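You operate a simulated robot arm through the tools that you are given. There is no shell and no other tool. Be economical: measure what you need, move in short steps, check, and stop when the job is done.

You are at the controls of a simulated two-armed robot. One attempt, no reset.

JOB
Put the blouse and the scarf in the blue trimmed mesh bag, then hold it still and zip it shut.
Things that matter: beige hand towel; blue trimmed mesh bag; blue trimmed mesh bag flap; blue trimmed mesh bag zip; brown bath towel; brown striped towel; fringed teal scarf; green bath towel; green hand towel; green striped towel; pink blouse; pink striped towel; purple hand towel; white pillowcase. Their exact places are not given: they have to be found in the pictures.

The check looks at the end state, three seconds after you hand in, the way a careful person would. Anything else that was tipped, shoved, dropped, spilled or broken makes it a failure.

ROBOT AND FRAMES
Two 7-joint arms with two-finger parallel grippers on one trunk, on a base that drives. Base frame: it is fixed to the floor where the robot stands at the start and does not move with it; the origin is under the middle of the robot, x ahead of it, y to its left, z up. Readings come in m, rad, newtons and seconds.
The left shoulder is at the start at [-0.082, 0.119, 0.851], the right one opposite. With the tool pointing down near the work surface each hand reaches from about 0.18 to 0.6 m from the robot's upright axis, wherever it stands, measured 20 degrees to its own side. Places, roughly: blue trimmed mesh bag [0.5, -0.2, 0.7]; blue trimmed mesh bag flap [0.6, -0.2, 0.9]; blue trimmed mesh bag zip [0.4, -0.1, 0.8]. Payload 3.43 kg a hand.
Tool frame (each hand has its own): the origin (TCP) lies between the finger pads and is the grasp point; the fingertips stand 0.03 m ahead of it; z points along the fingers, y is the line along which they close. The gripper opens to 0.094 m. The fingers are 0.028 m wide and 0.01 m thick; the gripper's body (0.05 by 0.096 m) begins 0.055 m behind the TCP.
Orientation is told as [roll, pitch, yaw] about the base's x, y, z axes, in that order, counted from this pose: with the fingers straight down and closing along the base's y, the tool's x points along the base's -x, its y along +y and its z along -z.

CONTROLS
- The arms move only by the tool step_arm. It takes "left_plan", "right_plan" or both (then of equal length, played together; a hand with none holds still); each is a list of rows, each a list of 7 numbers: the shift along the tool's x, y, z in units of 25 mm (1.0 is 25 mm), then the turn, a rotation vector about the tool's x, y, z in units of 5 degrees (1.0 is 5 degrees), then the opening, from 0 (shut) to 1 (fully open). In form: [[tx, ty, tz, rx, ry, rz, jaw], ...]. A call has 1 to 8 rows; each row shifts and turns the commanded pose from where the row before left it, along the tool's axes as they then stand. A call with a number of a shift or a turn outside -1 to 1 is refused whole. Rows are played at 5 a second. More than 0.05 m and 0.15 rad between two rows, or a gripper value outside its range, and nothing of the call is played. Where a pose cannot be reached the arm comes as near as it can. A force on the tool above 40 N (or 10 N above the force at the start of the call, whichever is more), or a blocked arm, ends the call early, and 0.2 s more pass. The fingers move at their own pace (about 0.153 m/s each) and stop on an object; they squeeze with about 39 N. The grip force told is the motor's: it shows also when the fingers shut on nothing. Time passes only in rows, and 0.2 s behind the last, so rows that do not move let the fingers close. It gives the time, the measured TCP pose, the force on the tool (base axes), the opening and the grip force at its end, in the units of the frame above (readings bear some noise), with the torque about the TCP (base axes, N m) and any sound that the robot's microphone picked up.
- Cameras (640 x 400 px; columns grow to the right, rows downward): "scene" is now at [0.0276, 0.0109, 1.5495]; the picture's right is [0.15, -0.99, 0.00], its down [-0.81, -0.12, -0.57] and it looks along [0.57, 0.09, -0.82] (base axes); focal length 279 px, centre (320, 200). "left" rides on the left gripper at [0.076, -0.014, -0.103] in its tool frame; the picture's right is [0.18, 0.98, 0.00], its down [-0.75, 0.14, -0.64] and it looks along [-0.63, 0.12, 0.77] (tool axes); focal length 243 px, centre (320, 200). "right" rides on the right gripper at [0.076, 0.014, -0.102] in its tool frame; the picture's right is [-0.18, 0.98, 0.00], its down [-0.75, -0.14, -0.64] and it looks along [-0.63, -0.12, 0.77] (tool axes); focal length 243 px, centre (320, 200).
- camera(camera): a new picture of that camera. The clock stands still meanwhile.
- lift_body(by): slides the trunk up (or, below 0, down) by that many m; the arms and the scene camera ride with it, the base frame stays. It gives what a move gives, with no picture.
- base_move(legs): drives the robot by 1 to 6 legs, each [ahead, left, turn to the left] in m, m and rad, along the robot's own axes; the way and the turn of a leg run together, so that a leg with both is an arc; at most 1.5 m and 3.142 rad a leg. The arms and the cameras ride along, it lands a little off, and it stops where it bumps. It gives what a move gives.
- aim_head(pan, tilt): turns the head with the scene camera to pan (to the left, within 2.496 rad either way) and tilt (down, from -0.506 to 1.204), counted from straight ahead of the robot. It gives what a move gives.
- probe_pixels(camera, pixels): for up to 12 pixels [column, row] of the newest picture of that camera ("zoom" is the newest enlarged one), the place [x, y, z] in the base frame of the surface seen there, good to about 0.002 m. The clock stands still meanwhile.
- inspect(camera, box): a new picture of the part [left, top, right, bottom] of that camera's present view, enlarged. The clock stands still meanwhile.
- hand_in(): hands the job in; it is judged then, once.

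Work in short steps. Measure before you move; look again where a grasp or a placing could have gone wrong, and mend it. You have 80 turns and 70 pictures in all, those below and enlarged ones among them. Open the grippers and draw the arms clear of the work before you hand the job in, unless the task says otherwise; then end with one line.

The tools are called after "Call:" as name(argument=value, ...) on one line, values as JSON. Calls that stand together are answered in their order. step_arm: Moves the arms, as the interface text tells. Its arguments: {"type":"object","properties":{"left_plan":{"type":"array","items":{"type":"array","items":{"type":"number"}}},"right_plan":{"type":"array","items":{"type":"array","items":{"type":"number"}}}},"required":[]} The other tools are called the same way: lift_body (by) slides the trunk up or down; base_move (legs) drives the base; aim_head (pan, tilt) turns the head that bears the scene camera; camera (camera) takes a picture; probe_pixels (camera, pixels) gives the place of the surface under pixels of a picture; inspect (camera, box) takes an enlarged picture of a part of a camera's view; hand_in () hands the job in.

At the start:

```text
time_s: 0.0
left_eef_pos: [0.296, -0.0169, 1.0683]
left_tcp_rot: [-0.002, -0.001, -0.001]
left_contact_force: [-0.1, -0.2, -0.5]
left_wrist_torque: [-0.01, -0.01, -0.02]
left_opening: 0.0939
left_grasp_force: 0.0
right_eef_pos: [0.2487, -0.2653, 1.1155]
right_tcp_rot: [0.001, -0.001, 0.0]
right_contact_force: [-0.1, -0.1, 0.4]
right_wrist_torque: [-0.01, 0.0, -0.02]
right_opening: 0.094
right_grasp_force: 0.0
trunk travel left (down, up): [-0.275, 0.06]
robot x, y, heading: [-0.0009, 0.0015, -0.003]
head pan, tilt: [0.152, 0.962]
```

scene: 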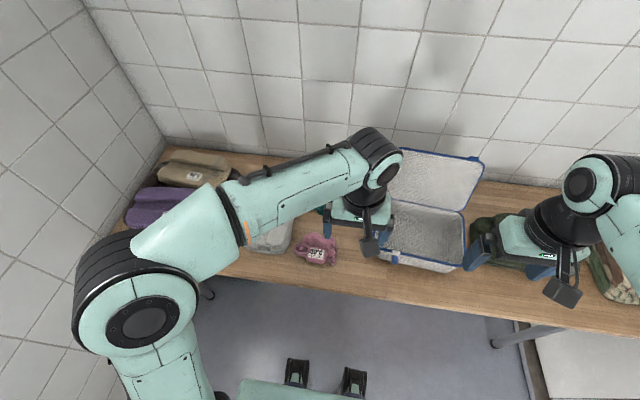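
right: 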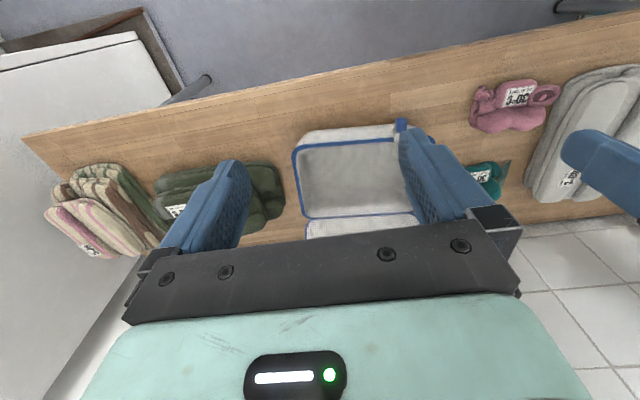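
left: 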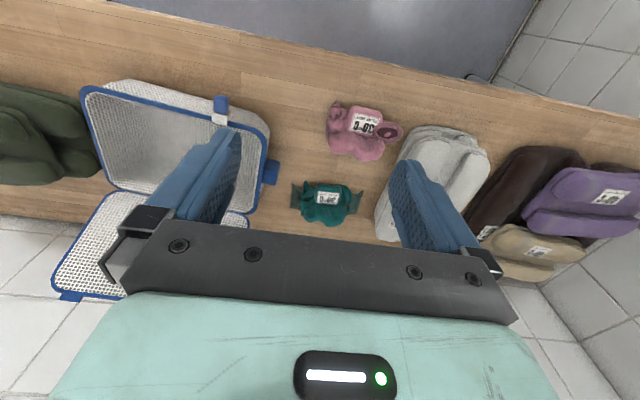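

The left picture shows the blouse (~355,130), scarf (~325,203), bag body (~180,150) and zip pull (~220,110). I measure these places.

Call:
probe_pixels(camera="left", pixels=[[355, 145], [345, 115], [387, 131], [325, 200], [325, 215], [298, 202], [220, 105], [220, 120], [270, 172], [150, 150], [85, 90], [72, 296]])

Call:
inspect(camera="left", box=[40, 60, 440, 310])

Call:
inspect(camera="scene", box=[280, 130, 520, 280])

```text
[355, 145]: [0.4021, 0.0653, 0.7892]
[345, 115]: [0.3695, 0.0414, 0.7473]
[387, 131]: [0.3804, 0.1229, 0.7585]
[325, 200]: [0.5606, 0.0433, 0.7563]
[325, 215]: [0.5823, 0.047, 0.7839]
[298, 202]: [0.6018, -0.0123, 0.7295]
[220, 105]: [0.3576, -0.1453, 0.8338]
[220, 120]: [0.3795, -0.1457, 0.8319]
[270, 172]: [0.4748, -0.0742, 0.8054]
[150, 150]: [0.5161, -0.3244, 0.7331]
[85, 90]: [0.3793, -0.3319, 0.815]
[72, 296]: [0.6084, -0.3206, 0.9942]
```

```text
1.60 times, centred on (240, 185) of left
```

zoom: 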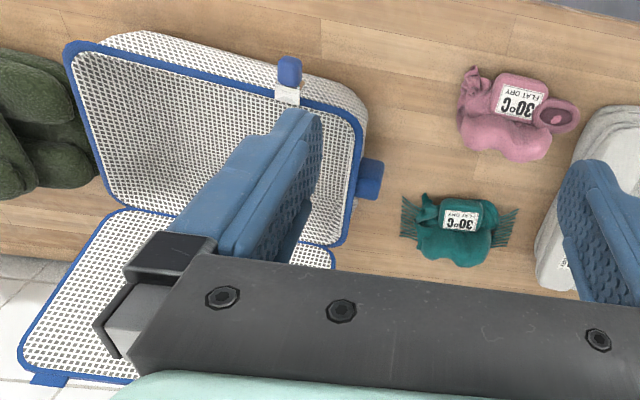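

```text
2.67 times, centred on (400, 205) of scene
```

zoom: 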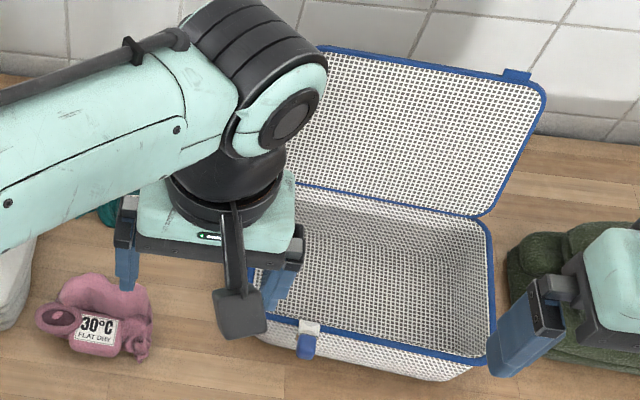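

I measure the outline of blouse and scarf, and the table height.

Call:
probe_pixels(camera="left", pixels=[[300, 120], [332, 115], [331, 145], [350, 158], [375, 158], [378, 145], [330, 130], [360, 110], [398, 132], [310, 205], [340, 205], [358, 198]])

Call:
probe_pixels(camera="right", pixels=[[515, 95], [515, 120], [480, 100], [550, 93], [484, 178], [495, 165], [495, 190], [402, 125], [298, 150], [350, 217], [350, 185], [440, 100]])

Call:
inspect(camera="left", box=[270, 80, 430, 240])

```text
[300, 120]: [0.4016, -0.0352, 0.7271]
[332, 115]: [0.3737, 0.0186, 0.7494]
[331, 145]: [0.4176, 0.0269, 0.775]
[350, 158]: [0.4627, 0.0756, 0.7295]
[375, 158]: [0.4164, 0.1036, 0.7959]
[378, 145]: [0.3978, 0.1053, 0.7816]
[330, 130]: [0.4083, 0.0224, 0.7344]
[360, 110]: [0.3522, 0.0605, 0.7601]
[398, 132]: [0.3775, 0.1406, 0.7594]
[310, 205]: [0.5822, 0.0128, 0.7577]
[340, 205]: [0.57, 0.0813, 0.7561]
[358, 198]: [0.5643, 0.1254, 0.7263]
```

```text
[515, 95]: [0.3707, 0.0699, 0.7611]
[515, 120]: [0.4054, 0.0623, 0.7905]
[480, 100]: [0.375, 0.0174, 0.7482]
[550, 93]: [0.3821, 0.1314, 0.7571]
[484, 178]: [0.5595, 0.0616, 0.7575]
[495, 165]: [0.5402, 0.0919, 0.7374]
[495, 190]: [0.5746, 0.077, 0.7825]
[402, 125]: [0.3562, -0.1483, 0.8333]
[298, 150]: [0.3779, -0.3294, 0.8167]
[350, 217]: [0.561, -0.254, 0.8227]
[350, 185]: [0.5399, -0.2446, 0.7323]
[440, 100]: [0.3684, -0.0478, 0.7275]
```

```text
2.50 times, centred on (350, 160) of left
```

zoom: 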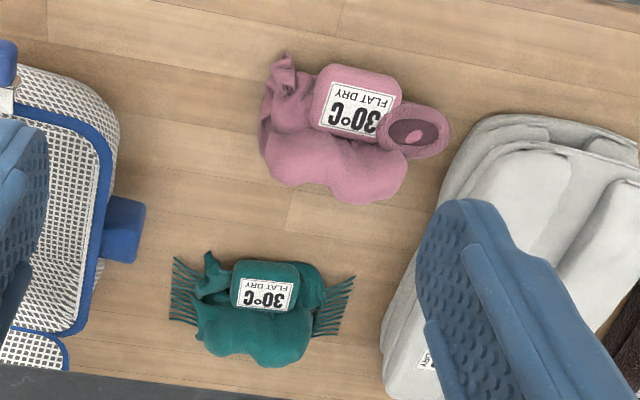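

Blouse bulk centres near (0.39, 0.068), top 0.79, table 0.727; narrow direction is x, so I turn the left hand by -90° yaw above it. The right hand moves out to the right meanwhile.

Call:
step_arm(left_plan=[[-0.8, 0.7, 0.6, 0, 0, 0, 1], [-0.8, 0.7, 0.6, 0, 0, 0, 1], [-0.8, 0.7, 0.6, 0, 0, 0, 1], [-0.8, 0.7, 0.6, 0, 0, 0, 1], [-0.7, 0.6, 0.6, 0, 0, 0, 1], [0, 0, 0, 0, 0, 1, 1], [0, 0, 0, 0, 0, 1, 1], [0, 0, 0, 0, 0, 1, 1]], right_plan=[[0, -0.8, 0, 0, 0, 0, 1], [0, -0.8, 0, 0, 0, 0, 1], [0, -0.8, 0, 0, 0, 0, 1], [0, -0.8, 0, 0, 0, 0, 1], [0, -0.8, 0, 0, 0, 0, 1], [0, 0, 0, 0, 0, 0, 1], [0, 0, 0, 0, 0, 0, 1], [0, 0, 0, 0, 0, 0, 1]])

Call:
step_arm(left_plan=[[0, 0, 0, 0, 0, 1, 1], [0, 0, 0, 0, 0, 1, 1], [0, 0, 0, 0, 0, 1, 1], [0, 0, 0, 0, 0, 1, 1], [0, 0, 0, 0, 0, 1, 1], [0, 0, 0, 0, 0, 1, 1], [0, 0, 0, 0, 0, 1, 1], [0, 0, 0, 0, 0, 1, 1]])

Call:
step_arm(left_plan=[[0, 0, 0, 0, 0, 1, 1], [0, 0, 0, 0, 0, 1, 1], [0, 0, 0, 0, 0, 1, 1], [0, 0, 0, 0, 0, 1, 1], [0, 0, 0, 0, 0, 1, 1], [0, 0, 0, 0, 0, 1, 1], [0, 0, 0, 0, 0, 1, 1]])

Call:
camera(camera="left")

Call:
camera(camera="scene")

```text
time_s: 1.8
left_eef_pos: [0.3943, 0.0687, 0.9952]
left_tcp_rot: [0.001, -0.001, -0.265]
left_contact_force: [-1.0, -0.6, -0.1]
left_wrist_torque: [-0.03, 0.03, -0.02]
left_opening: 0.0939
left_grasp_force: 0.0
right_eef_pos: [0.2486, -0.3677, 1.1178]
right_tcp_rot: [-0.001, -0.002, 0.0]
right_contact_force: [-0.3, 0.3, 0.4]
right_wrist_torque: [-0.01, 0.0, -0.01]
right_opening: 0.0939
right_grasp_force: 0.0
trunk travel left (down, up): [-0.275, 0.06]
robot x, y, heading: [-0.0043, 0.0015, -0.001]
head pan, tilt: [0.152, 0.962]
```

```text
time_s: 3.6
left_eef_pos: [0.3941, 0.0673, 0.9951]
left_tcp_rot: [0.001, 0.0, -0.962]
left_contact_force: [0.2, 0.1, -0.5]
left_wrist_torque: [0.0, 0.04, 0.01]
left_opening: 0.0939
left_grasp_force: 0.1
right_eef_pos: [0.2486, -0.3668, 1.1167]
right_tcp_rot: [0.001, -0.001, 0.0]
right_contact_force: [0.5, -0.2, -0.6]
right_wrist_torque: [0.0, 0.0, 0.01]
right_opening: 0.0939
right_grasp_force: 0.1
trunk travel left (down, up): [-0.275, 0.06]
robot x, y, heading: [-0.0002, 0.0046, 0.001]
head pan, tilt: [0.152, 0.962]
```

```text
time_s: 5.2
left_eef_pos: [0.394, 0.0683, 0.9936]
left_tcp_rot: [0.001, -0.002, -1.572]
left_contact_force: [0.0, 0.0, 0.4]
left_wrist_torque: [-0.02, -0.01, -0.01]
left_opening: 0.094
left_grasp_force: 0.0
right_eef_pos: [0.2493, -0.3678, 1.1172]
right_tcp_rot: [0.001, 0.001, 0.0]
right_contact_force: [-0.3, 0.4, 0.6]
right_wrist_torque: [0.0, 0.03, 0.02]
right_opening: 0.0939
right_grasp_force: 0.1
trunk travel left (down, up): [-0.275, 0.06]
robot x, y, heading: [0.0031, 0.0005, 0.001]
head pan, tilt: [0.152, 0.962]
```

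```text
63 pictures are left
```

left: 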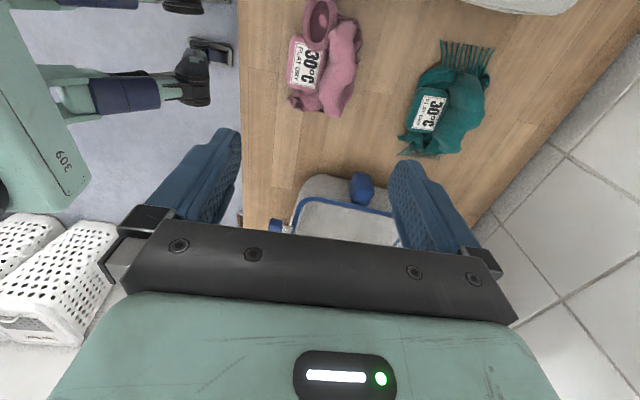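

```text
62 pictures are left
```

scene: 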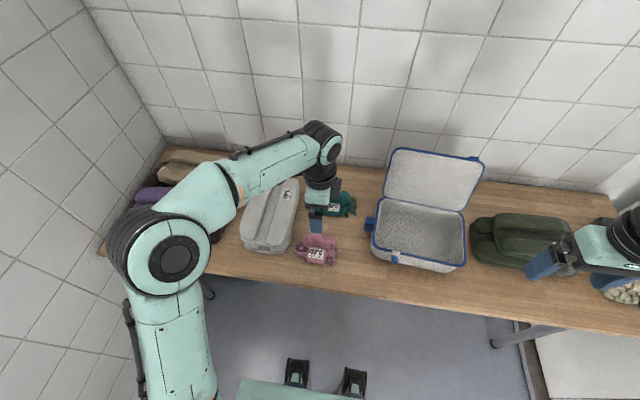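

I measure the blouse's x edges in the left picture, around (290..360, 60).

Call:
probe_pixels(camera="left", pixels=[[290, 70], [294, 98], [325, 60], [345, 60], [356, 50], [358, 35], [345, 95], [335, 112], [318, 20], [350, 25]])

Call:
inspect(camera="left", box=[260, 0, 400, 120])

```text
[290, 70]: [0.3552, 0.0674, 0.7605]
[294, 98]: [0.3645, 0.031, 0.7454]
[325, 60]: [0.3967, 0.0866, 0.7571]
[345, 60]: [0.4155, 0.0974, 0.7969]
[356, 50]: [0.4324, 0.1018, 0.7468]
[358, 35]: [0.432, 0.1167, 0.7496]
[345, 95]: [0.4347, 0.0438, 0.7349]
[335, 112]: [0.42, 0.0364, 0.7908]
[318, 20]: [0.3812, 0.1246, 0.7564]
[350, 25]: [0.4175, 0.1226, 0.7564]
```

```text
3.33 times, centred on (330, 60) of left
```

zoom: 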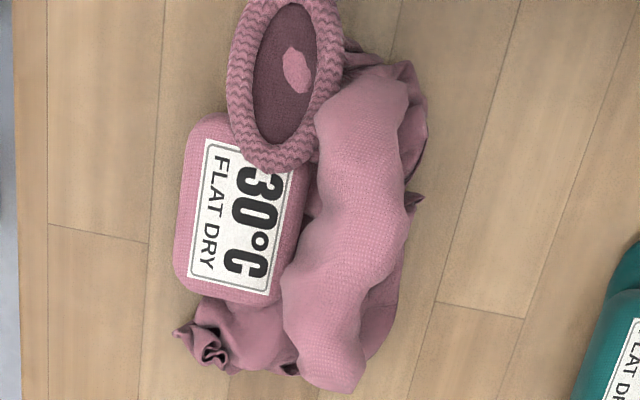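

Blouse spans x 0.353–0.435, so centre 0.394 fits the open fingers. I go down.

Call:
step_arm(left_plan=[[0.1, 0, 1, 0, 0, 0, 1], [0.1, 0, 1, 0, 0, 0, 1], [0, 0, 1, 0, 0, 0, 1], [0, 0, 1, 0, 0, 0, 1], [0, 0, 1, 0, 0, 0, 1], [0, 0, 1, 0, 0, 0, 1], [0, 0, 0.8, 0, 0, 0, 1]])

Call:
camera(camera="left")

```text
time_s: 6.8
left_eef_pos: [0.3941, 0.0718, 0.8225]
left_tcp_rot: [0.0, 0.0, -1.569]
left_contact_force: [0.0, 0.1, -0.4]
left_wrist_torque: [-0.01, 0.03, 0.01]
left_opening: 0.0941
left_grasp_force: 0.0
right_eef_pos: [0.249, -0.3671, 1.117]
right_tcp_rot: [0.001, 0.0, 0.0]
right_contact_force: [-1.2, -0.5, 0.3]
right_wrist_torque: [0.04, -0.01, -0.03]
right_opening: 0.094
right_grasp_force: 0.0
trunk travel left (down, up): [-0.275, 0.06]
robot x, y, heading: [0.0005, 0.0005, -0.0]
head pan, tilt: [0.152, 0.962]
```

```text
60 pictures are left
```

left: 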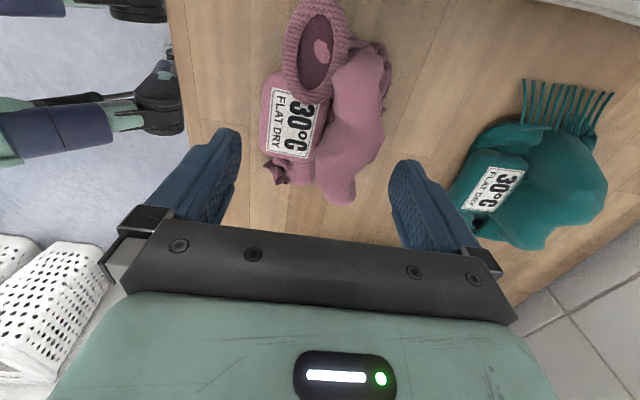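

The blouse lies between the finger tips; I go the last 57 mm down and close.

Call:
step_arm(left_plan=[[0, 0, 0.8, 0, 0, 0, 1], [0, 0, 0.8, 0, 0, 0, 1], [0, 0, 0.7, 0, 0, 0, 1], [0, 0, 0, 0, 0, 0, 0], [0, 0, 0, 0, 0, 0, 0], [0, 0, 0, 0, 0, 0, 0], [0, 0, 0, 0, 0, 0, 0]])

Call:
step_arm(left_plan=[[0, 0, -0.6, 0, 0, 0, 0], [0, 0, -1, 0, 0, 0, 0], [0, 0, -1, 0, 0, 0, 0], [0, 0, -1, 0, 0, 0, 0], [0, 0, -1, 0, 0, 0, 0], [0, 0, -1, 0, 0, 0, 0]])

Call:
camera(camera="left")

```text
time_s: 8.4
left_eef_pos: [0.3968, 0.0708, 0.7708]
left_tcp_rot: [0.011, -0.002, -1.568]
left_contact_force: [10.3, 3.1, 35.7]
left_wrist_torque: [0.25, -0.73, -0.64]
left_opening: 0.084
left_grasp_force: 39.3
right_eef_pos: [0.2482, -0.3674, 1.1181]
right_tcp_rot: [0.001, -0.003, -0.001]
right_contact_force: [-0.2, 0.1, -0.1]
right_wrist_torque: [0.0, 0.02, 0.02]
right_opening: 0.094
right_grasp_force: 0.1
trunk travel left (down, up): [-0.275, 0.06]
robot x, y, heading: [0.0006, 0.0008, 0.004]
head pan, tilt: [0.152, 0.962]
```

```text
time_s: 9.8
left_eef_pos: [0.3935, 0.0728, 0.9073]
left_tcp_rot: [0.0, 0.001, -1.573]
left_contact_force: [0.6, -0.4, -0.5]
left_wrist_torque: [-0.03, -0.01, -0.01]
left_opening: 0.0751
left_grasp_force: 38.9
right_eef_pos: [0.2475, -0.3679, 1.1166]
right_tcp_rot: [0.001, 0.0, 0.001]
right_contact_force: [-0.1, -0.6, 0.1]
right_wrist_torque: [-0.02, 0.04, 0.03]
right_opening: 0.094
right_grasp_force: 0.0
trunk travel left (down, up): [-0.275, 0.06]
robot x, y, heading: [0.0004, 0.0018, -0.002]
head pan, tilt: [0.152, 0.962]
```

```text
59 pictures are left
```

left: 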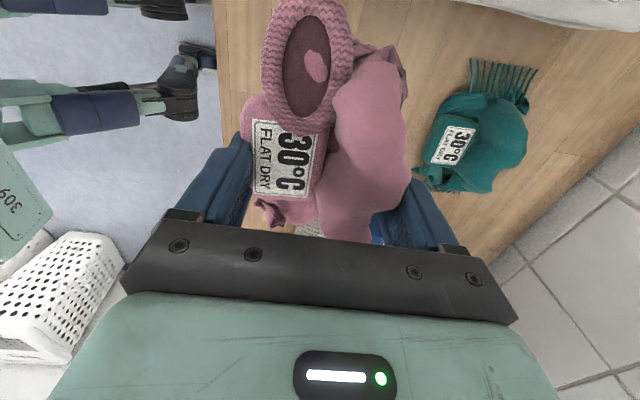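

The blouse is held. I lift a bit more and drive 0.2 m to the right so the left hand reaches over the bag.

Call:
step_arm(left_plan=[[0, 0, -1, 0, 0, 0, 0], [0, 0, -1, 0, 0, 0, 0]])

Call:
base_move(legs=[[0, -0.2, 0]])

```text
time_s: 10.4
left_eef_pos: [0.392, 0.0718, 0.9582]
left_tcp_rot: [-0.001, -0.001, -1.572]
left_contact_force: [0.9, 0.0, -0.6]
left_wrist_torque: [-0.01, -0.01, 0.0]
left_opening: 0.0746
left_grasp_force: 39.2
right_eef_pos: [0.2488, -0.3687, 1.1165]
right_tcp_rot: [0.0, 0.002, -0.001]
right_contact_force: [0.4, 0.6, -0.3]
right_wrist_torque: [-0.02, -0.04, 0.02]
right_opening: 0.0939
right_grasp_force: 0.1
trunk travel left (down, up): [-0.275, 0.06]
robot x, y, heading: [0.0013, -0.0004, 0.002]
head pan, tilt: [0.152, 0.962]
```

```text
time_s: 12.8
left_eef_pos: [0.3921, -0.1261, 0.9576]
left_tcp_rot: [0.001, -0.001, -1.571]
left_contact_force: [0.0, 0.4, -1.5]
left_wrist_torque: [-0.02, 0.02, 0.0]
left_opening: 0.027
left_grasp_force: 39.3
right_eef_pos: [0.2479, -0.5662, 1.1172]
right_tcp_rot: [0.001, 0.001, 0.0]
right_contact_force: [0.5, -0.5, 0.2]
right_wrist_torque: [0.03, -0.04, 0.03]
right_opening: 0.0941
right_grasp_force: 0.0
trunk travel left (down, up): [-0.275, 0.06]
robot x, y, heading: [-0.0016, -0.1985, 0.001]
head pan, tilt: [0.152, 0.962]
```

The opening fell to 0.027, so the blouse may have slipped; I look.

Call:
camera(camera="left")

Call:
camera(camera="scene")

```text
58 pictures are left
```

left: 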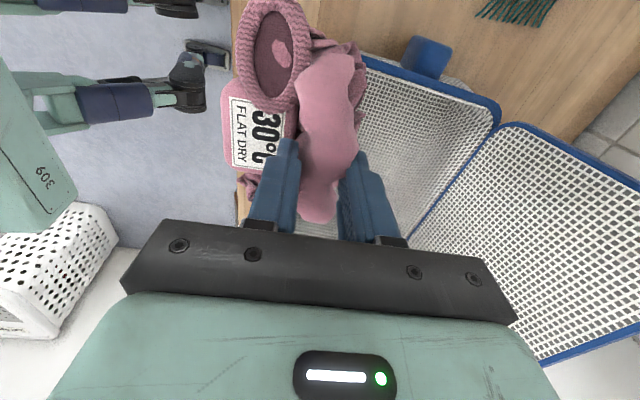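

```text
57 pictures are left
```

scene: 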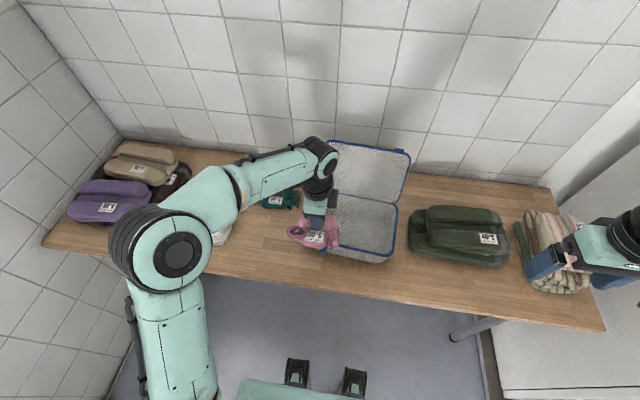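

The blouse slid but is now held by its ridge. I measure where it hangs.

Call:
probe_pixels(camera="left", pixels=[[230, 130], [245, 160], [252, 190], [330, 110], [325, 180], [360, 85], [320, 215], [245, 70], [275, 30], [425, 60]])

Call:
inspect(camera="scene", box=[260, 130, 420, 280])

```text
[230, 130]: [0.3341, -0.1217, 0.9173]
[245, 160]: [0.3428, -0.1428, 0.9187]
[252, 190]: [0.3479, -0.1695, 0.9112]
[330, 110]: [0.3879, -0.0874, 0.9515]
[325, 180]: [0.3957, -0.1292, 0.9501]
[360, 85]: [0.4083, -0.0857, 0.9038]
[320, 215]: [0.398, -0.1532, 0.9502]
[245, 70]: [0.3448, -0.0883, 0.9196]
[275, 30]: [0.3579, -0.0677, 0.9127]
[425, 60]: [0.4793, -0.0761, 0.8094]
```

```text
2.67 times, centred on (340, 205) of scene
```

zoom: 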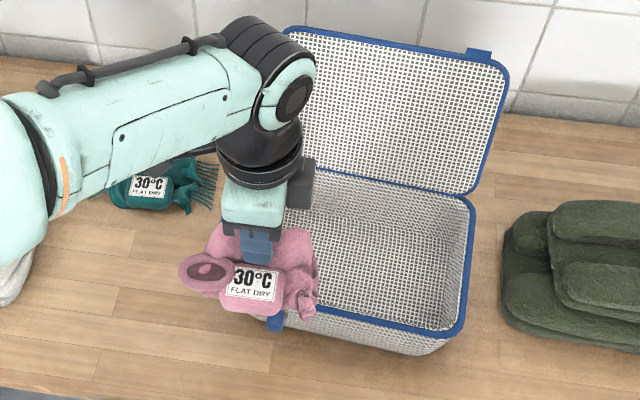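

Blouse spans x 0.333–0.412, y −0.18…−0.055, bottom ≈0.88. I move the hand to (0.485, −0.252), above the bag.

Call:
step_arm(left_plan=[[-0.84, 0.62, 0, 0, 0, 0, 0], [-0.84, 0.62, 0, 0, 0, 0, 0], [-0.84, 0.62, 0, 0, 0, 0, 0], [-0.84, 0.62, 0, 0, 0, 0, 0], [-0.84, 0.62, 0, 0, 0, 0, 0], [-0.84, 0.62, 0, 0, 0, 0, 0], [0, 0, 0.8, 0, 0, 0, 0], [0, 0, 0.6, 0, 0, 0, 0]])

Call:
camera(camera="left")

Call:
inspect(camera="scene", box=[260, 130, 420, 280])

```text
time_s: 14.6
left_eef_pos: [0.4866, -0.2516, 0.921]
left_tcp_rot: [-0.001, -0.002, -1.569]
left_contact_force: [0.2, 0.2, -1.2]
left_wrist_torque: [0.02, -0.01, 0.01]
left_opening: 0.0271
left_grasp_force: 39.1
right_eef_pos: [0.2503, -0.5681, 1.1172]
right_tcp_rot: [-0.001, 0.001, 0.0]
right_contact_force: [-0.9, -1.3, 0.0]
right_wrist_torque: [0.0, 0.0, -0.01]
right_opening: 0.0941
right_grasp_force: 0.1
trunk travel left (down, up): [-0.275, 0.06]
robot x, y, heading: [-0.0013, -0.2003, 0.001]
head pan, tilt: [0.152, 0.962]
```

```text
55 pictures are left
```

left: 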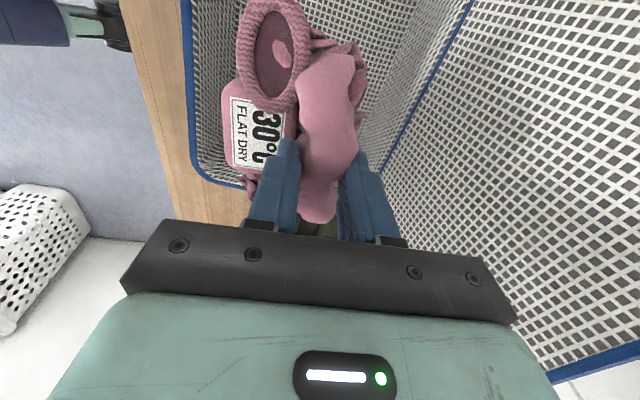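

```text
2.67 times, centred on (340, 205) of scene
```

zoom: 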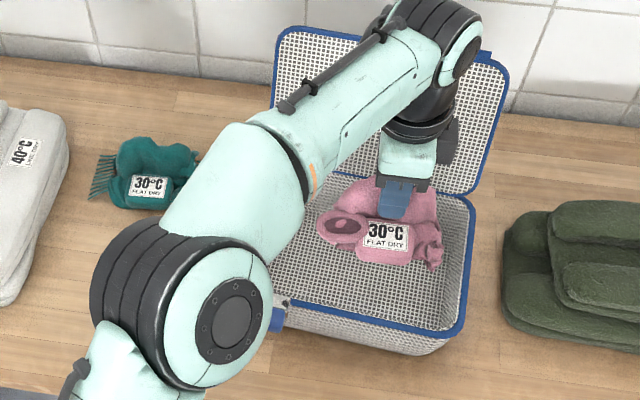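

Blouse is above the bag's inside and clear of the rims. I lower to TCP z ≈0.817 and look.

Call:
step_arm(left_plan=[[0, 0, 0.9, 0, 0, 0, 0], [0, 0, 0.9, 0, 0, 0, 0], [0, 0, 0.9, 0, 0, 0, 0], [0, 0, 0.8, 0, 0, 0, 0], [0, 0, 0.6, 0, 0, 0, 0]])

Call:
inspect(camera="scene", box=[260, 130, 420, 280])

```text
time_s: 15.8
left_eef_pos: [0.4853, -0.2521, 0.8179]
left_tcp_rot: [0.0, -0.001, -1.568]
left_contact_force: [-0.8, 0.1, -0.5]
left_wrist_torque: [-0.01, -0.02, -0.01]
left_opening: 0.027
left_grasp_force: 38.9
right_eef_pos: [0.2498, -0.5673, 1.116]
right_tcp_rot: [0.0, -0.001, 0.0]
right_contact_force: [0.4, -0.5, 0.6]
right_wrist_torque: [-0.02, 0.0, -0.03]
right_opening: 0.0939
right_grasp_force: 0.1
trunk travel left (down, up): [-0.275, 0.06]
robot x, y, heading: [-0.0021, -0.1969, -0.002]
head pan, tilt: [0.152, 0.962]
```

```text
2.67 times, centred on (340, 205) of scene
```

zoom: 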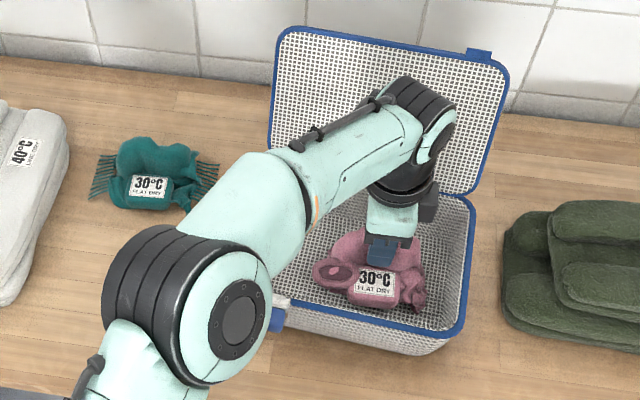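

No contact yet; I lower 6 mm more, open to about 0.06 and raise.

Call:
step_arm(left_plan=[[0, 0, 0.25, 0, 0, 0, 0], [0, 0, 0, 0, 0, 0, 0.6], [0, 0, 0, 0, 0, 0, 0.6], [0, 0, -0.5, 0, 0, 0, 0.6], [0, 0, -1, 0, 0, 0, 0.6], [0, 0, -1, 0, 0, 0, 0.6], [0, 0, -1, 0, 0, 0, 0.6], [0, 0, -1, 0, 0, 0, 0.6]])

Call:
camera(camera="left")

```text
time_s: 17.6
left_eef_pos: [0.4856, -0.2546, 0.9239]
left_tcp_rot: [0.0, -0.001, -1.571]
left_contact_force: [0.7, -0.5, 0.5]
left_wrist_torque: [0.04, 0.02, -0.02]
left_opening: 0.0565
left_grasp_force: 0.1
right_eef_pos: [0.2495, -0.5679, 1.117]
right_tcp_rot: [0.0, 0.0, 0.001]
right_contact_force: [-0.2, -0.6, -0.3]
right_wrist_torque: [0.0, 0.01, 0.0]
right_opening: 0.0942
right_grasp_force: 0.1
trunk travel left (down, up): [-0.275, 0.06]
robot x, y, heading: [0.0001, -0.1958, 0.006]
head pan, tilt: [0.152, 0.962]
```

```text
52 pictures are left
```

left: 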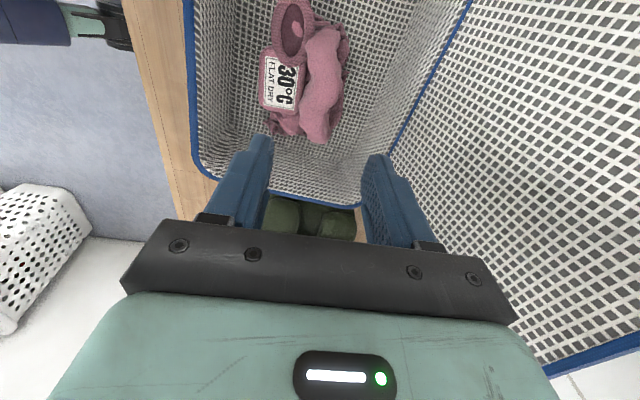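

The blouse lies in the bag. I measure its extents and go up, heading for the scarf next.

Call:
probe_pixels(camera="left", pixels=[[262, 80], [290, 5], [320, 70], [318, 138], [348, 45], [275, 130], [380, 20], [300, 185], [300, 198]])

Call:
step_arm(left_plan=[[0, -0.5, -1, 0, 0, 0, 1], [0, -0.5, -1, 0, 0, 0, 1], [1, 0, -1, 0, 0, 0, 1], [1, 0, 0, 0, 0, 0, 1], [1, 0, 0, 0, 0, 0, 1], [1, 0, 0, 0, 0, 0, 1], [1, 0, 0, 0, 0, 0, 1], [1, 0, 0, 0, 0, 0, 1]])

Call:
base_move(legs=[[0, 0.12, 0]])

Call:
camera(camera="left")

Call:
camera(camera="scene")

```text
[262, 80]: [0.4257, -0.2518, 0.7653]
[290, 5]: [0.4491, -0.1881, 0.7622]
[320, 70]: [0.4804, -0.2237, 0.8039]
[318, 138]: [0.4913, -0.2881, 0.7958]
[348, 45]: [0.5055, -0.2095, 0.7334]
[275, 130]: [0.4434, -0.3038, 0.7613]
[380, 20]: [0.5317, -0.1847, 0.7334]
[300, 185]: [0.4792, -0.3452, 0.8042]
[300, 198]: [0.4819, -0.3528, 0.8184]
```

```text
time_s: 19.4
left_eef_pos: [0.46, -0.1021, 0.9981]
left_tcp_rot: [-0.001, 0.0, -1.571]
left_contact_force: [-0.6, 0.8, -0.8]
left_wrist_torque: [0.0, -0.06, 0.01]
left_opening: 0.0938
left_grasp_force: 0.0
right_eef_pos: [0.2494, -0.5671, 1.1179]
right_tcp_rot: [0.0, 0.0, -0.002]
right_contact_force: [0.0, -1.0, 0.3]
right_wrist_torque: [0.05, 0.02, -0.01]
right_opening: 0.0941
right_grasp_force: 0.1
trunk travel left (down, up): [-0.275, 0.06]
robot x, y, heading: [0.0016, -0.1972, -0.005]
head pan, tilt: [0.152, 0.962]
```

```text
time_s: 21.1
left_eef_pos: [0.4594, 0.0163, 0.9978]
left_tcp_rot: [0.0, 0.002, -1.571]
left_contact_force: [-0.1, -0.1, 0.7]
left_wrist_torque: [-0.01, -0.01, -0.01]
left_opening: 0.0939
left_grasp_force: 0.0
right_eef_pos: [0.25, -0.4452, 1.1178]
right_tcp_rot: [-0.002, 0.001, 0.0]
right_contact_force: [1.0, -0.4, 0.2]
right_wrist_torque: [0.0, 0.01, -0.01]
right_opening: 0.094
right_grasp_force: 0.1
trunk travel left (down, up): [-0.275, 0.06]
robot x, y, heading: [0.0035, -0.0792, 0.002]
head pan, tilt: [0.152, 0.962]
```

```text
51 pictures are left
```

left: 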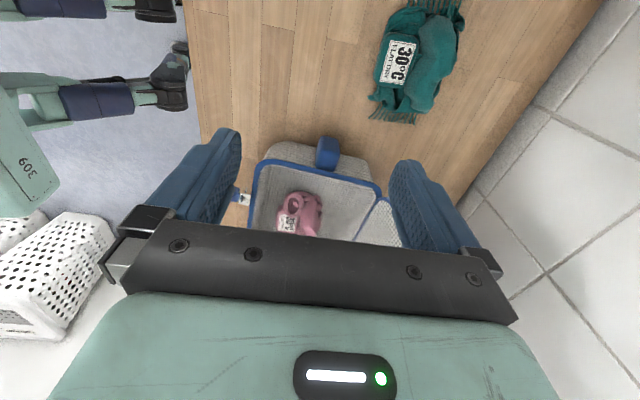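

```text
50 pictures are left
```

scene: 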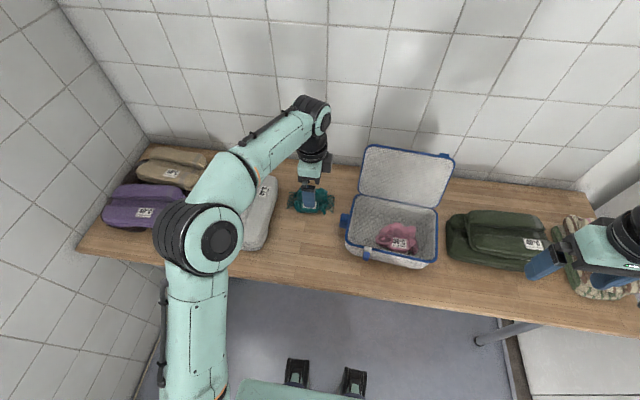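

Scarf shows at (412, 60) in the left picture. I measure its edges.

Call:
probe_pixels(camera="left", pixels=[[378, 70], [385, 100], [395, 60], [430, 60], [453, 50], [440, 95], [415, 110], [395, 120], [425, 20], [392, 20], [455, 25], [375, 98]])

Call:
inspect(camera="left", box=[350, 0, 490, 130])

```text
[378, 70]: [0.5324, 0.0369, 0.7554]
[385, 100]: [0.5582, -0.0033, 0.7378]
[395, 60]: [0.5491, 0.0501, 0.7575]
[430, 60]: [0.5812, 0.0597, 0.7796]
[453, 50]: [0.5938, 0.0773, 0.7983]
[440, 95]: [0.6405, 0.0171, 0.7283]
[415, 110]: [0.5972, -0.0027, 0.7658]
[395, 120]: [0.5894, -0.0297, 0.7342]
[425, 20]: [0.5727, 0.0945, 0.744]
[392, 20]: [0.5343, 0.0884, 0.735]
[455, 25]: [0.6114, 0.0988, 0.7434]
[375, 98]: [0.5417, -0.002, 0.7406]
```

```text
3.08 times, centred on (420, 65) of left
```

zoom: 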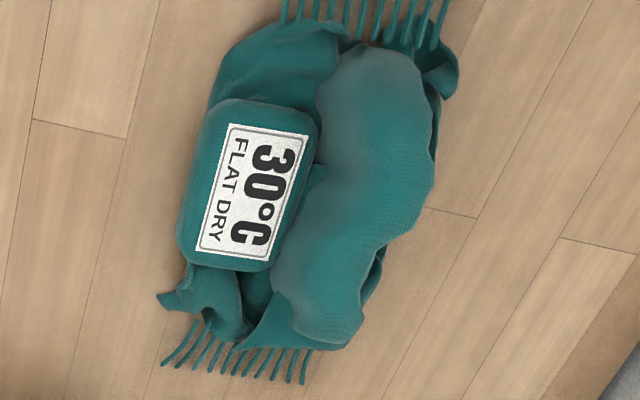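

Scarf ridge lies along y at x≈0.565–0.615, top ≈0.80, label at lower x (z 0.757). I'll straddle the ridge: drive 0.06 m ahead and go above (0.588, 0.05).

Call:
base_move(legs=[[0.06, 0, 0]])

Call:
step_arm(left_plan=[[0.46, 0.9, 0, 0, 0, 0, 0.85], [0.46, 0.9, 0.6, 0, 0, 0, 0.85], [0.46, 0.9, 1, 0, 0, 0, 0.85], [0, 0, 1, 0, 0, 0, 0.85], [0, 0, 1, 0, 0, 0, 0.85], [0, 0, 1, 0, 0, 0, 0.85], [0, 0, 1, 0, 0, 0, 0.85], [0, 0, 0, 0, 0, 0, 0.85]])

Call:
camera(camera="left")

```text
time_s: 22.1
left_eef_pos: [0.5183, 0.0166, 0.9976]
left_tcp_rot: [-0.001, 0.0, -1.572]
left_contact_force: [0.9, 0.7, 0.1]
left_wrist_torque: [-0.01, -0.01, 0.03]
left_opening: 0.0942
left_grasp_force: 0.0
right_eef_pos: [0.3071, -0.4453, 1.1165]
right_tcp_rot: [0.001, 0.0, 0.0]
right_contact_force: [0.2, 0.6, 0.6]
right_wrist_torque: [0.01, -0.01, 0.03]
right_opening: 0.0935
right_grasp_force: 0.0
trunk travel left (down, up): [-0.275, 0.06]
robot x, y, heading: [0.0574, -0.082, -0.003]
head pan, tilt: [0.152, 0.962]
```

```text
time_s: 23.9
left_eef_pos: [0.5866, 0.0505, 0.857]
left_tcp_rot: [-0.001, -0.001, -1.571]
left_contact_force: [-0.3, 0.4, -0.1]
left_wrist_torque: [0.0, 0.02, -0.01]
left_opening: 0.0798
left_grasp_force: 0.0
right_eef_pos: [0.3077, -0.4463, 1.1177]
right_tcp_rot: [0.001, -0.001, -0.003]
right_contact_force: [0.7, 0.5, -0.4]
right_wrist_torque: [0.01, 0.0, 0.01]
right_opening: 0.0939
right_grasp_force: 0.0
trunk travel left (down, up): [-0.275, 0.06]
robot x, y, heading: [0.0556, -0.0781, -0.0]
head pan, tilt: [0.152, 0.962]
```

```text
48 pictures are left
```

left: 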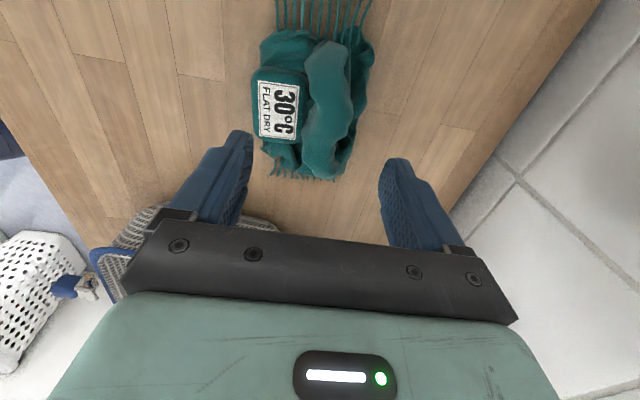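

I measure the ridge between the fingers.

Call:
probe_pixels(camera="left", pixels=[[303, 110], [312, 110], [330, 110], [348, 110], [355, 110], [365, 100], [320, 60], [335, 50], [320, 165], [340, 165], [255, 100], [280, 110]])

```text
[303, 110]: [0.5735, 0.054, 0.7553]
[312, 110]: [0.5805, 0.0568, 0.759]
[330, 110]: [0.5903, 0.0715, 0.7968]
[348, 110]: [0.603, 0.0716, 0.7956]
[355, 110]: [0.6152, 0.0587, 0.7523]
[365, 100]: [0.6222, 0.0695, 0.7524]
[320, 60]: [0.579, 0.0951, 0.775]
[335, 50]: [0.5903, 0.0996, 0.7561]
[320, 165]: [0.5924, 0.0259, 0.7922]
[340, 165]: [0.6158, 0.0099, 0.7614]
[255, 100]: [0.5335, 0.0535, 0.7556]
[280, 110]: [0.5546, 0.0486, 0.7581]
```

Ridge spans x 0.582–0.612, flanks at z≤0.759. I centre at x 0.597, lower so the tips end at 0.764, and close.

Call:
step_arm(left_plan=[[0.1, 0.42, 0, 0, 0, 0, 0.75], [0, 0, 0.9, 0, 0, 0, 0.75], [0, 0, 0.9, 0, 0, 0, 0.75], [0, 0, 0.75, 0, 0, 0, 0.75], [0, 0, 0, 0, 0, 0, 0], [0, 0, 0, 0, 0, 0, 0], [0, 0, 0, 0, 0, 0, 0], [0, 0, 0, 0, 0, 0, 0]])

Call:
step_arm(left_plan=[[0, 0, -0.6, 0, 0, 0, 0], [0, 0, -1, 0, 0, 0, 0], [0, 0, -1, 0, 0, 0, 0], [0, 0, -1, 0, 0, 0, 0], [0, 0, -1, 0, 0, 0, 0], [0, 0, -1, 0, 0, 0, 0]])

Call:
camera(camera="left")

```text
time_s: 25.7
left_eef_pos: [0.5971, 0.0571, 0.7931]
left_tcp_rot: [0.0, 0.002, -1.571]
left_contact_force: [0.3, 0.5, -0.8]
left_wrist_torque: [0.01, 0.03, -0.01]
left_opening: 0.0316
left_grasp_force: 39.0
right_eef_pos: [0.307, -0.446, 1.1163]
right_tcp_rot: [-0.001, 0.0, -0.002]
right_contact_force: [0.2, 0.3, 0.5]
right_wrist_torque: [0.01, 0.0, -0.02]
right_opening: 0.0939
right_grasp_force: 0.0
trunk travel left (down, up): [-0.275, 0.06]
robot x, y, heading: [0.0568, -0.0812, -0.002]
head pan, tilt: [0.152, 0.962]
```

```text
time_s: 27.1
left_eef_pos: [0.5975, 0.0534, 0.9329]
left_tcp_rot: [0.0, 0.0, -1.573]
left_contact_force: [0.3, 0.1, 0.2]
left_wrist_torque: [0.01, 0.0, -0.01]
left_opening: 0.0318
left_grasp_force: 39.3
right_eef_pos: [0.3071, -0.4459, 1.1175]
right_tcp_rot: [0.0, -0.001, 0.0]
right_contact_force: [-0.6, 0.4, 0.2]
right_wrist_torque: [0.0, 0.0, -0.01]
right_opening: 0.094
right_grasp_force: 0.1
trunk travel left (down, up): [-0.275, 0.06]
robot x, y, heading: [0.06, -0.0789, -0.003]
head pan, tilt: [0.152, 0.962]
```

```text
47 pictures are left
```

left: 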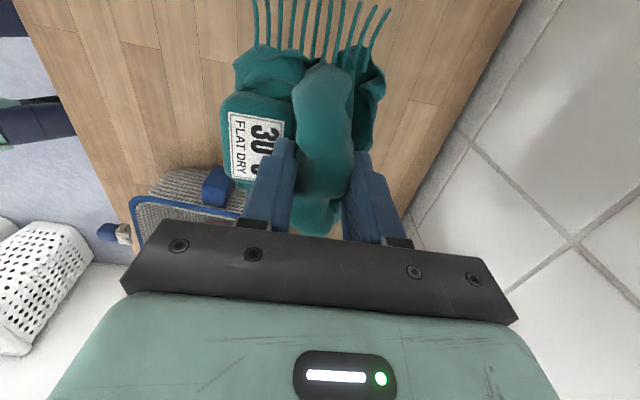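

Firm grip on the ridge. I lift, pull back to x≈0.465 and begin turning back to yaw 0, so the scarf's length will lie along x.

Call:
step_arm(left_plan=[[0, -0.8, -0.5, 0, 0, 0, 0], [0, -0.9, -0.5, 0, 0, 0, 0], [0, -0.9, -0.5, 0, 0, 0, 0], [0, -0.9, -0.5, 0, 0, 0, 0], [0, -0.9, 0, 0, 0, 0, 0], [0, -0.9, 0, 0, 0, 0, 0], [0, 0, 0, 0, 0, -1, 0], [0, 0, 0, 0, 0, -1, 0]])

Call:
step_arm(left_plan=[[0, 0, 0, 0, 0, -1, 0], [0, 0, 0, 0, 0, -1, 0], [0, 0, 0, 0, 0, -1, 0], [0, 0, 0, 0, 0, -1, 0], [0, 0, 0, 0, 0, -1, 0], [0, 0, 0, 0, 0, -1, 0], [0, 0, 0, 0, 0, -1, 0], [0, 0, 0, 0, 0, -1, 0]])

Call:
step_arm(left_plan=[[0, 0, 0, 0, 0, -1, 0], [0, 0, 0, 0, 0, -1, 0], [0, 0, 0, 0, 0, -1, 0], [0, 0, 0, 0, 0, -1, 0], [0, 0, 0, 0, 0, -1, 0], [0, 0, 0, 0, 0, -1, 0], [0, 0, 0, 0, 0, -1, 0], [0, 0, 0, 0, 0, -1, 0]])

Call:
base_move(legs=[[0, -0.12, 0]])

Call:
camera(camera="left")

Call:
camera(camera="scene")

```text
time_s: 28.9
left_eef_pos: [0.4632, 0.0535, 0.9829]
left_tcp_rot: [0.002, -0.001, -1.394]
left_contact_force: [-0.1, 0.1, -1.5]
left_wrist_torque: [0.01, -0.03, 0.03]
left_opening: 0.0316
left_grasp_force: 38.9
right_eef_pos: [0.3064, -0.4463, 1.117]
right_tcp_rot: [0.0, 0.001, -0.001]
right_contact_force: [-0.1, 0.1, 0.3]
right_wrist_torque: [0.01, -0.06, -0.03]
right_opening: 0.0943
right_grasp_force: 0.0
trunk travel left (down, up): [-0.275, 0.06]
robot x, y, heading: [0.0557, -0.0781, -0.001]
head pan, tilt: [0.152, 0.962]
```

```text
time_s: 30.7
left_eef_pos: [0.4634, 0.0535, 0.9844]
left_tcp_rot: [-0.001, -0.001, -0.698]
left_contact_force: [-0.6, 0.0, -0.7]
left_wrist_torque: [0.0, 0.02, -0.02]
left_opening: 0.0318
left_grasp_force: 39.1
right_eef_pos: [0.3079, -0.4457, 1.1171]
right_tcp_rot: [0.0, 0.001, 0.001]
right_contact_force: [-0.5, -0.6, -0.1]
right_wrist_torque: [0.0, 0.02, -0.01]
right_opening: 0.094
right_grasp_force: 0.0
trunk travel left (down, up): [-0.275, 0.06]
robot x, y, heading: [0.0567, -0.0781, 0.0]
head pan, tilt: [0.152, 0.962]
```

```text
time_s: 32.5
left_eef_pos: [0.4632, 0.0539, 0.9836]
left_tcp_rot: [0.0, 0.002, 0.002]
left_contact_force: [0.4, -0.6, -1.0]
left_wrist_torque: [-0.02, 0.0, 0.04]
left_opening: 0.0315
left_grasp_force: 38.8
right_eef_pos: [0.3077, -0.4462, 1.1164]
right_tcp_rot: [-0.001, -0.001, 0.0]
right_contact_force: [0.5, 0.5, 0.2]
right_wrist_torque: [0.0, 0.02, -0.04]
right_opening: 0.0942
right_grasp_force: 0.1
trunk travel left (down, up): [-0.275, 0.06]
robot x, y, heading: [0.0624, -0.0811, 0.003]
head pan, tilt: [0.152, 0.962]
```

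```text
time_s: 34.2
left_eef_pos: [0.4642, -0.0662, 0.9843]
left_tcp_rot: [0.001, 0.0, -0.002]
left_contact_force: [-0.3, -0.1, -1.1]
left_wrist_torque: [0.03, 0.0, -0.01]
left_opening: 0.0316
left_grasp_force: 39.6
right_eef_pos: [0.305, -0.5668, 1.1173]
right_tcp_rot: [0.001, 0.002, -0.002]
right_contact_force: [-0.3, -0.7, 0.2]
right_wrist_torque: [0.02, -0.01, -0.01]
right_opening: 0.0938
right_grasp_force: 0.0
trunk travel left (down, up): [-0.275, 0.06]
robot x, y, heading: [0.0619, -0.202, -0.004]
head pan, tilt: [0.152, 0.962]
```

```text
46 pictures are left
```

left: 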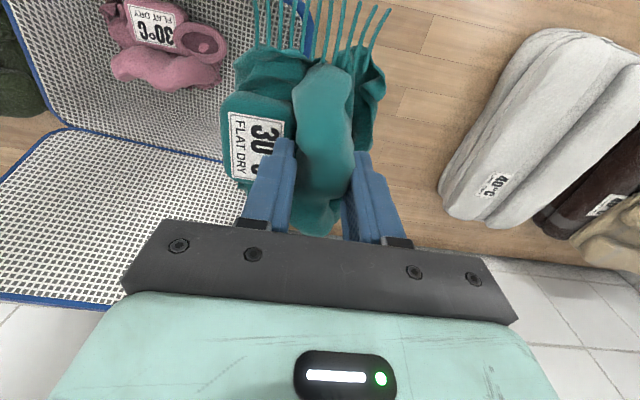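

```text
45 pictures are left
```

scene: 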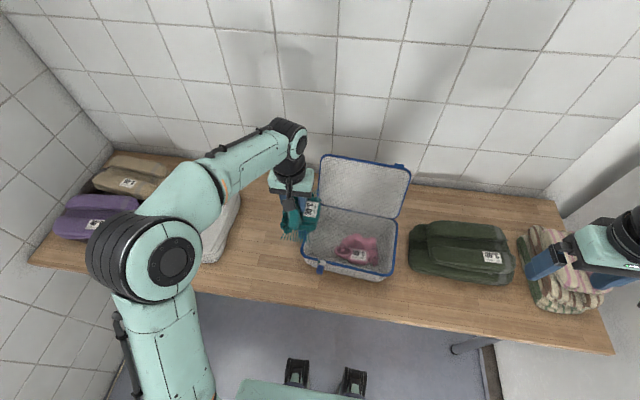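

I measure the scarf's hang (left) and the bag rim/inside (scene zoom).

Call:
inspect(camera="scene", box=[270, 140, 430, 290])

Call:
probe_pixels(camera="left", pixels=[[260, 15], [255, 45], [325, 20], [380, 20], [225, 120], [235, 180], [310, 225], [380, 90], [245, 60]])

```text
2.67 times, centred on (350, 215) of scene
```

zoom: 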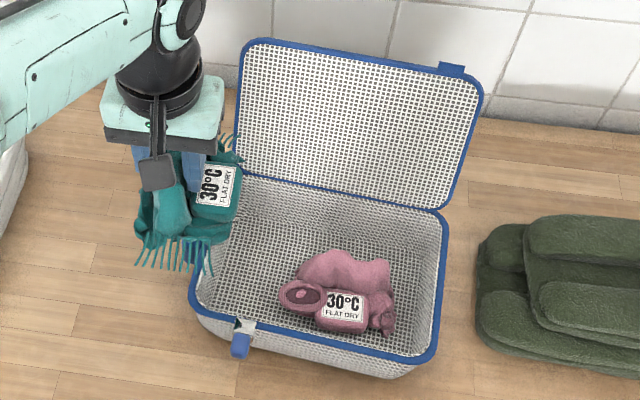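

```text
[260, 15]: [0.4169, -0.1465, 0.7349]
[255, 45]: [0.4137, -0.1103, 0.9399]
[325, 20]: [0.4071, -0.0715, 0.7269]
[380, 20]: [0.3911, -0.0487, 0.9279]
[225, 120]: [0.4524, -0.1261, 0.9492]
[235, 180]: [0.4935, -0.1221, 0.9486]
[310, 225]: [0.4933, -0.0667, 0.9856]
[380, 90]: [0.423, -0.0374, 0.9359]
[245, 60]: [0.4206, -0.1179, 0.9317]
```

Call:
probe_pixels(camera="zoom", pixels=[[190, 285], [205, 305], [240, 235], [445, 215], [435, 345], [330, 345], [260, 250], [445, 270], [240, 345], [245, 325], [452, 70], [275, 220]])

```text
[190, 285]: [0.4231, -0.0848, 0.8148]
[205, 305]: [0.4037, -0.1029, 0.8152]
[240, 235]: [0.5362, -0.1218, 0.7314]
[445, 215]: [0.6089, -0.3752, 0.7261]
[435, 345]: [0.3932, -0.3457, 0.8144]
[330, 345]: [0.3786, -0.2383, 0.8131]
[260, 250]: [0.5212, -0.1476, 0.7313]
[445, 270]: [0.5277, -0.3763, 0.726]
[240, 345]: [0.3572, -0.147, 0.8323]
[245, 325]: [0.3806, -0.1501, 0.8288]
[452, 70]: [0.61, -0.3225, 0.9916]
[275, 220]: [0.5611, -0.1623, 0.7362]
```

Bag inside: x 0.385–0.56, y −0.35…−0.09, floor 0.732. I move the scarf to TCP (0.472, −0.122) and lower most of the way.

Call:
step_arm(left_plan=[[-0.15, -0.75, 0, 0, 0, 0, 0], [-0.15, -0.75, 0, 0, 0, 0, 0], [0, -0.74, 0, 0, 0, 0, 0], [0, 0, 1, 0, 0, 0, 0], [0, 0, 1, 0, 0, 0, 0], [0, 0, 1, 0, 0, 0, 0], [0, 0, 1, 0, 0, 0, 0], [0, 0, 1, 0, 0, 0, 0]])

Call:
camera(camera="left")

Call:
inspect(camera="scene", box=[270, 140, 430, 290])

```text
time_s: 35.9
left_eef_pos: [0.4722, -0.1262, 0.8814]
left_tcp_rot: [-0.008, -0.01, -0.003]
left_contact_force: [-6.5, -0.7, 14.7]
left_wrist_torque: [0.36, 0.01, 0.22]
left_opening: 0.0319
left_grasp_force: 39.4
right_eef_pos: [0.3049, -0.5683, 1.118]
right_tcp_rot: [0.0, 0.001, -0.005]
right_contact_force: [0.1, 1.2, -0.1]
right_wrist_torque: [0.03, 0.05, -0.01]
right_opening: 0.0939
right_grasp_force: 0.1
trunk travel left (down, up): [-0.275, 0.06]
robot x, y, heading: [0.057, -0.1965, -0.003]
head pan, tilt: [0.152, 0.962]
stopped in row 8 (left hand): the force on the tool passed its limit at 51 N (the readings are from after the stop); the commanded pose is now the measured one
```

```text
43 pictures are left
```

left: 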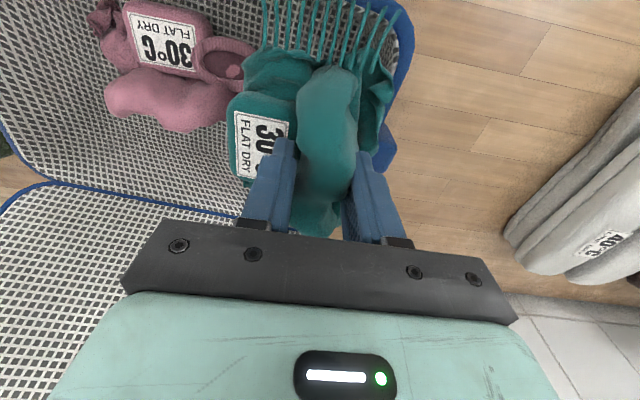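

```text
2.67 times, centred on (350, 215) of scene
```

zoom: 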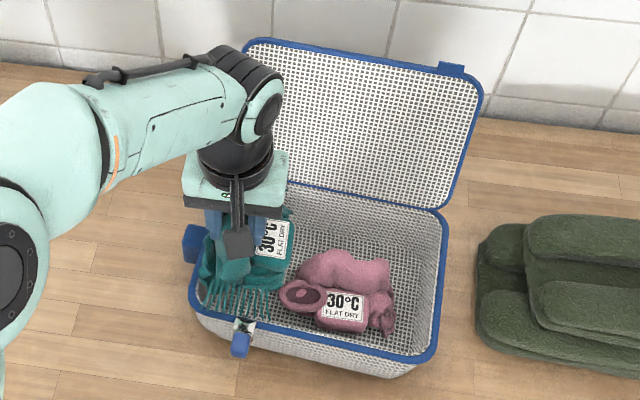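

The scarf's front-left flap touches the rounded rim corner. I raise, shift 18 mm right and 8 mm ahead, and look again while lowering.

Call:
step_arm(left_plan=[[0, 0, -1, 0, 0, 0, 0], [0, 0, -0.5, 0, 0, 0, 0], [-0.3, -0.7, 0, 0, 0, 0, 0], [0, 0, 1, 0, 0, 0, 0], [0, 0, 0.6, 0, 0, 0, 0]])

Call:
camera(camera="left")

```text
time_s: 37.1
left_eef_pos: [0.4803, -0.1442, 0.8757]
left_tcp_rot: [-0.006, -0.01, -0.004]
left_contact_force: [0.0, -0.2, -0.1]
left_wrist_torque: [-0.02, 0.04, 0.0]
left_opening: 0.0319
left_grasp_force: 39.0
right_eef_pos: [0.3057, -0.5664, 1.1172]
right_tcp_rot: [0.001, 0.0, -0.003]
right_contact_force: [-0.8, 0.9, 0.5]
right_wrist_torque: [0.0, 0.02, -0.04]
right_opening: 0.094
right_grasp_force: 0.0
trunk travel left (down, up): [-0.275, 0.06]
robot x, y, heading: [0.0574, -0.1966, -0.001]
head pan, tilt: [0.152, 0.962]
```

```text
41 pictures are left
```

left: 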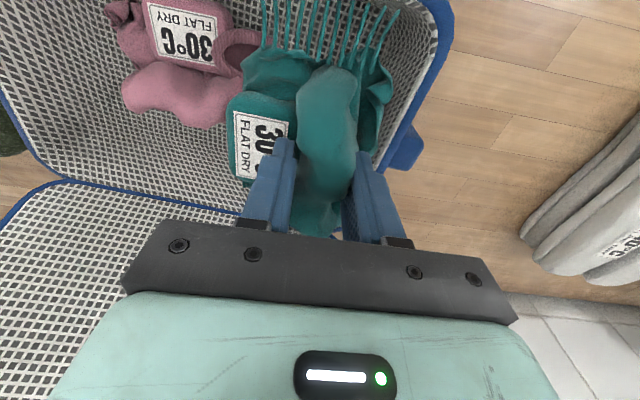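

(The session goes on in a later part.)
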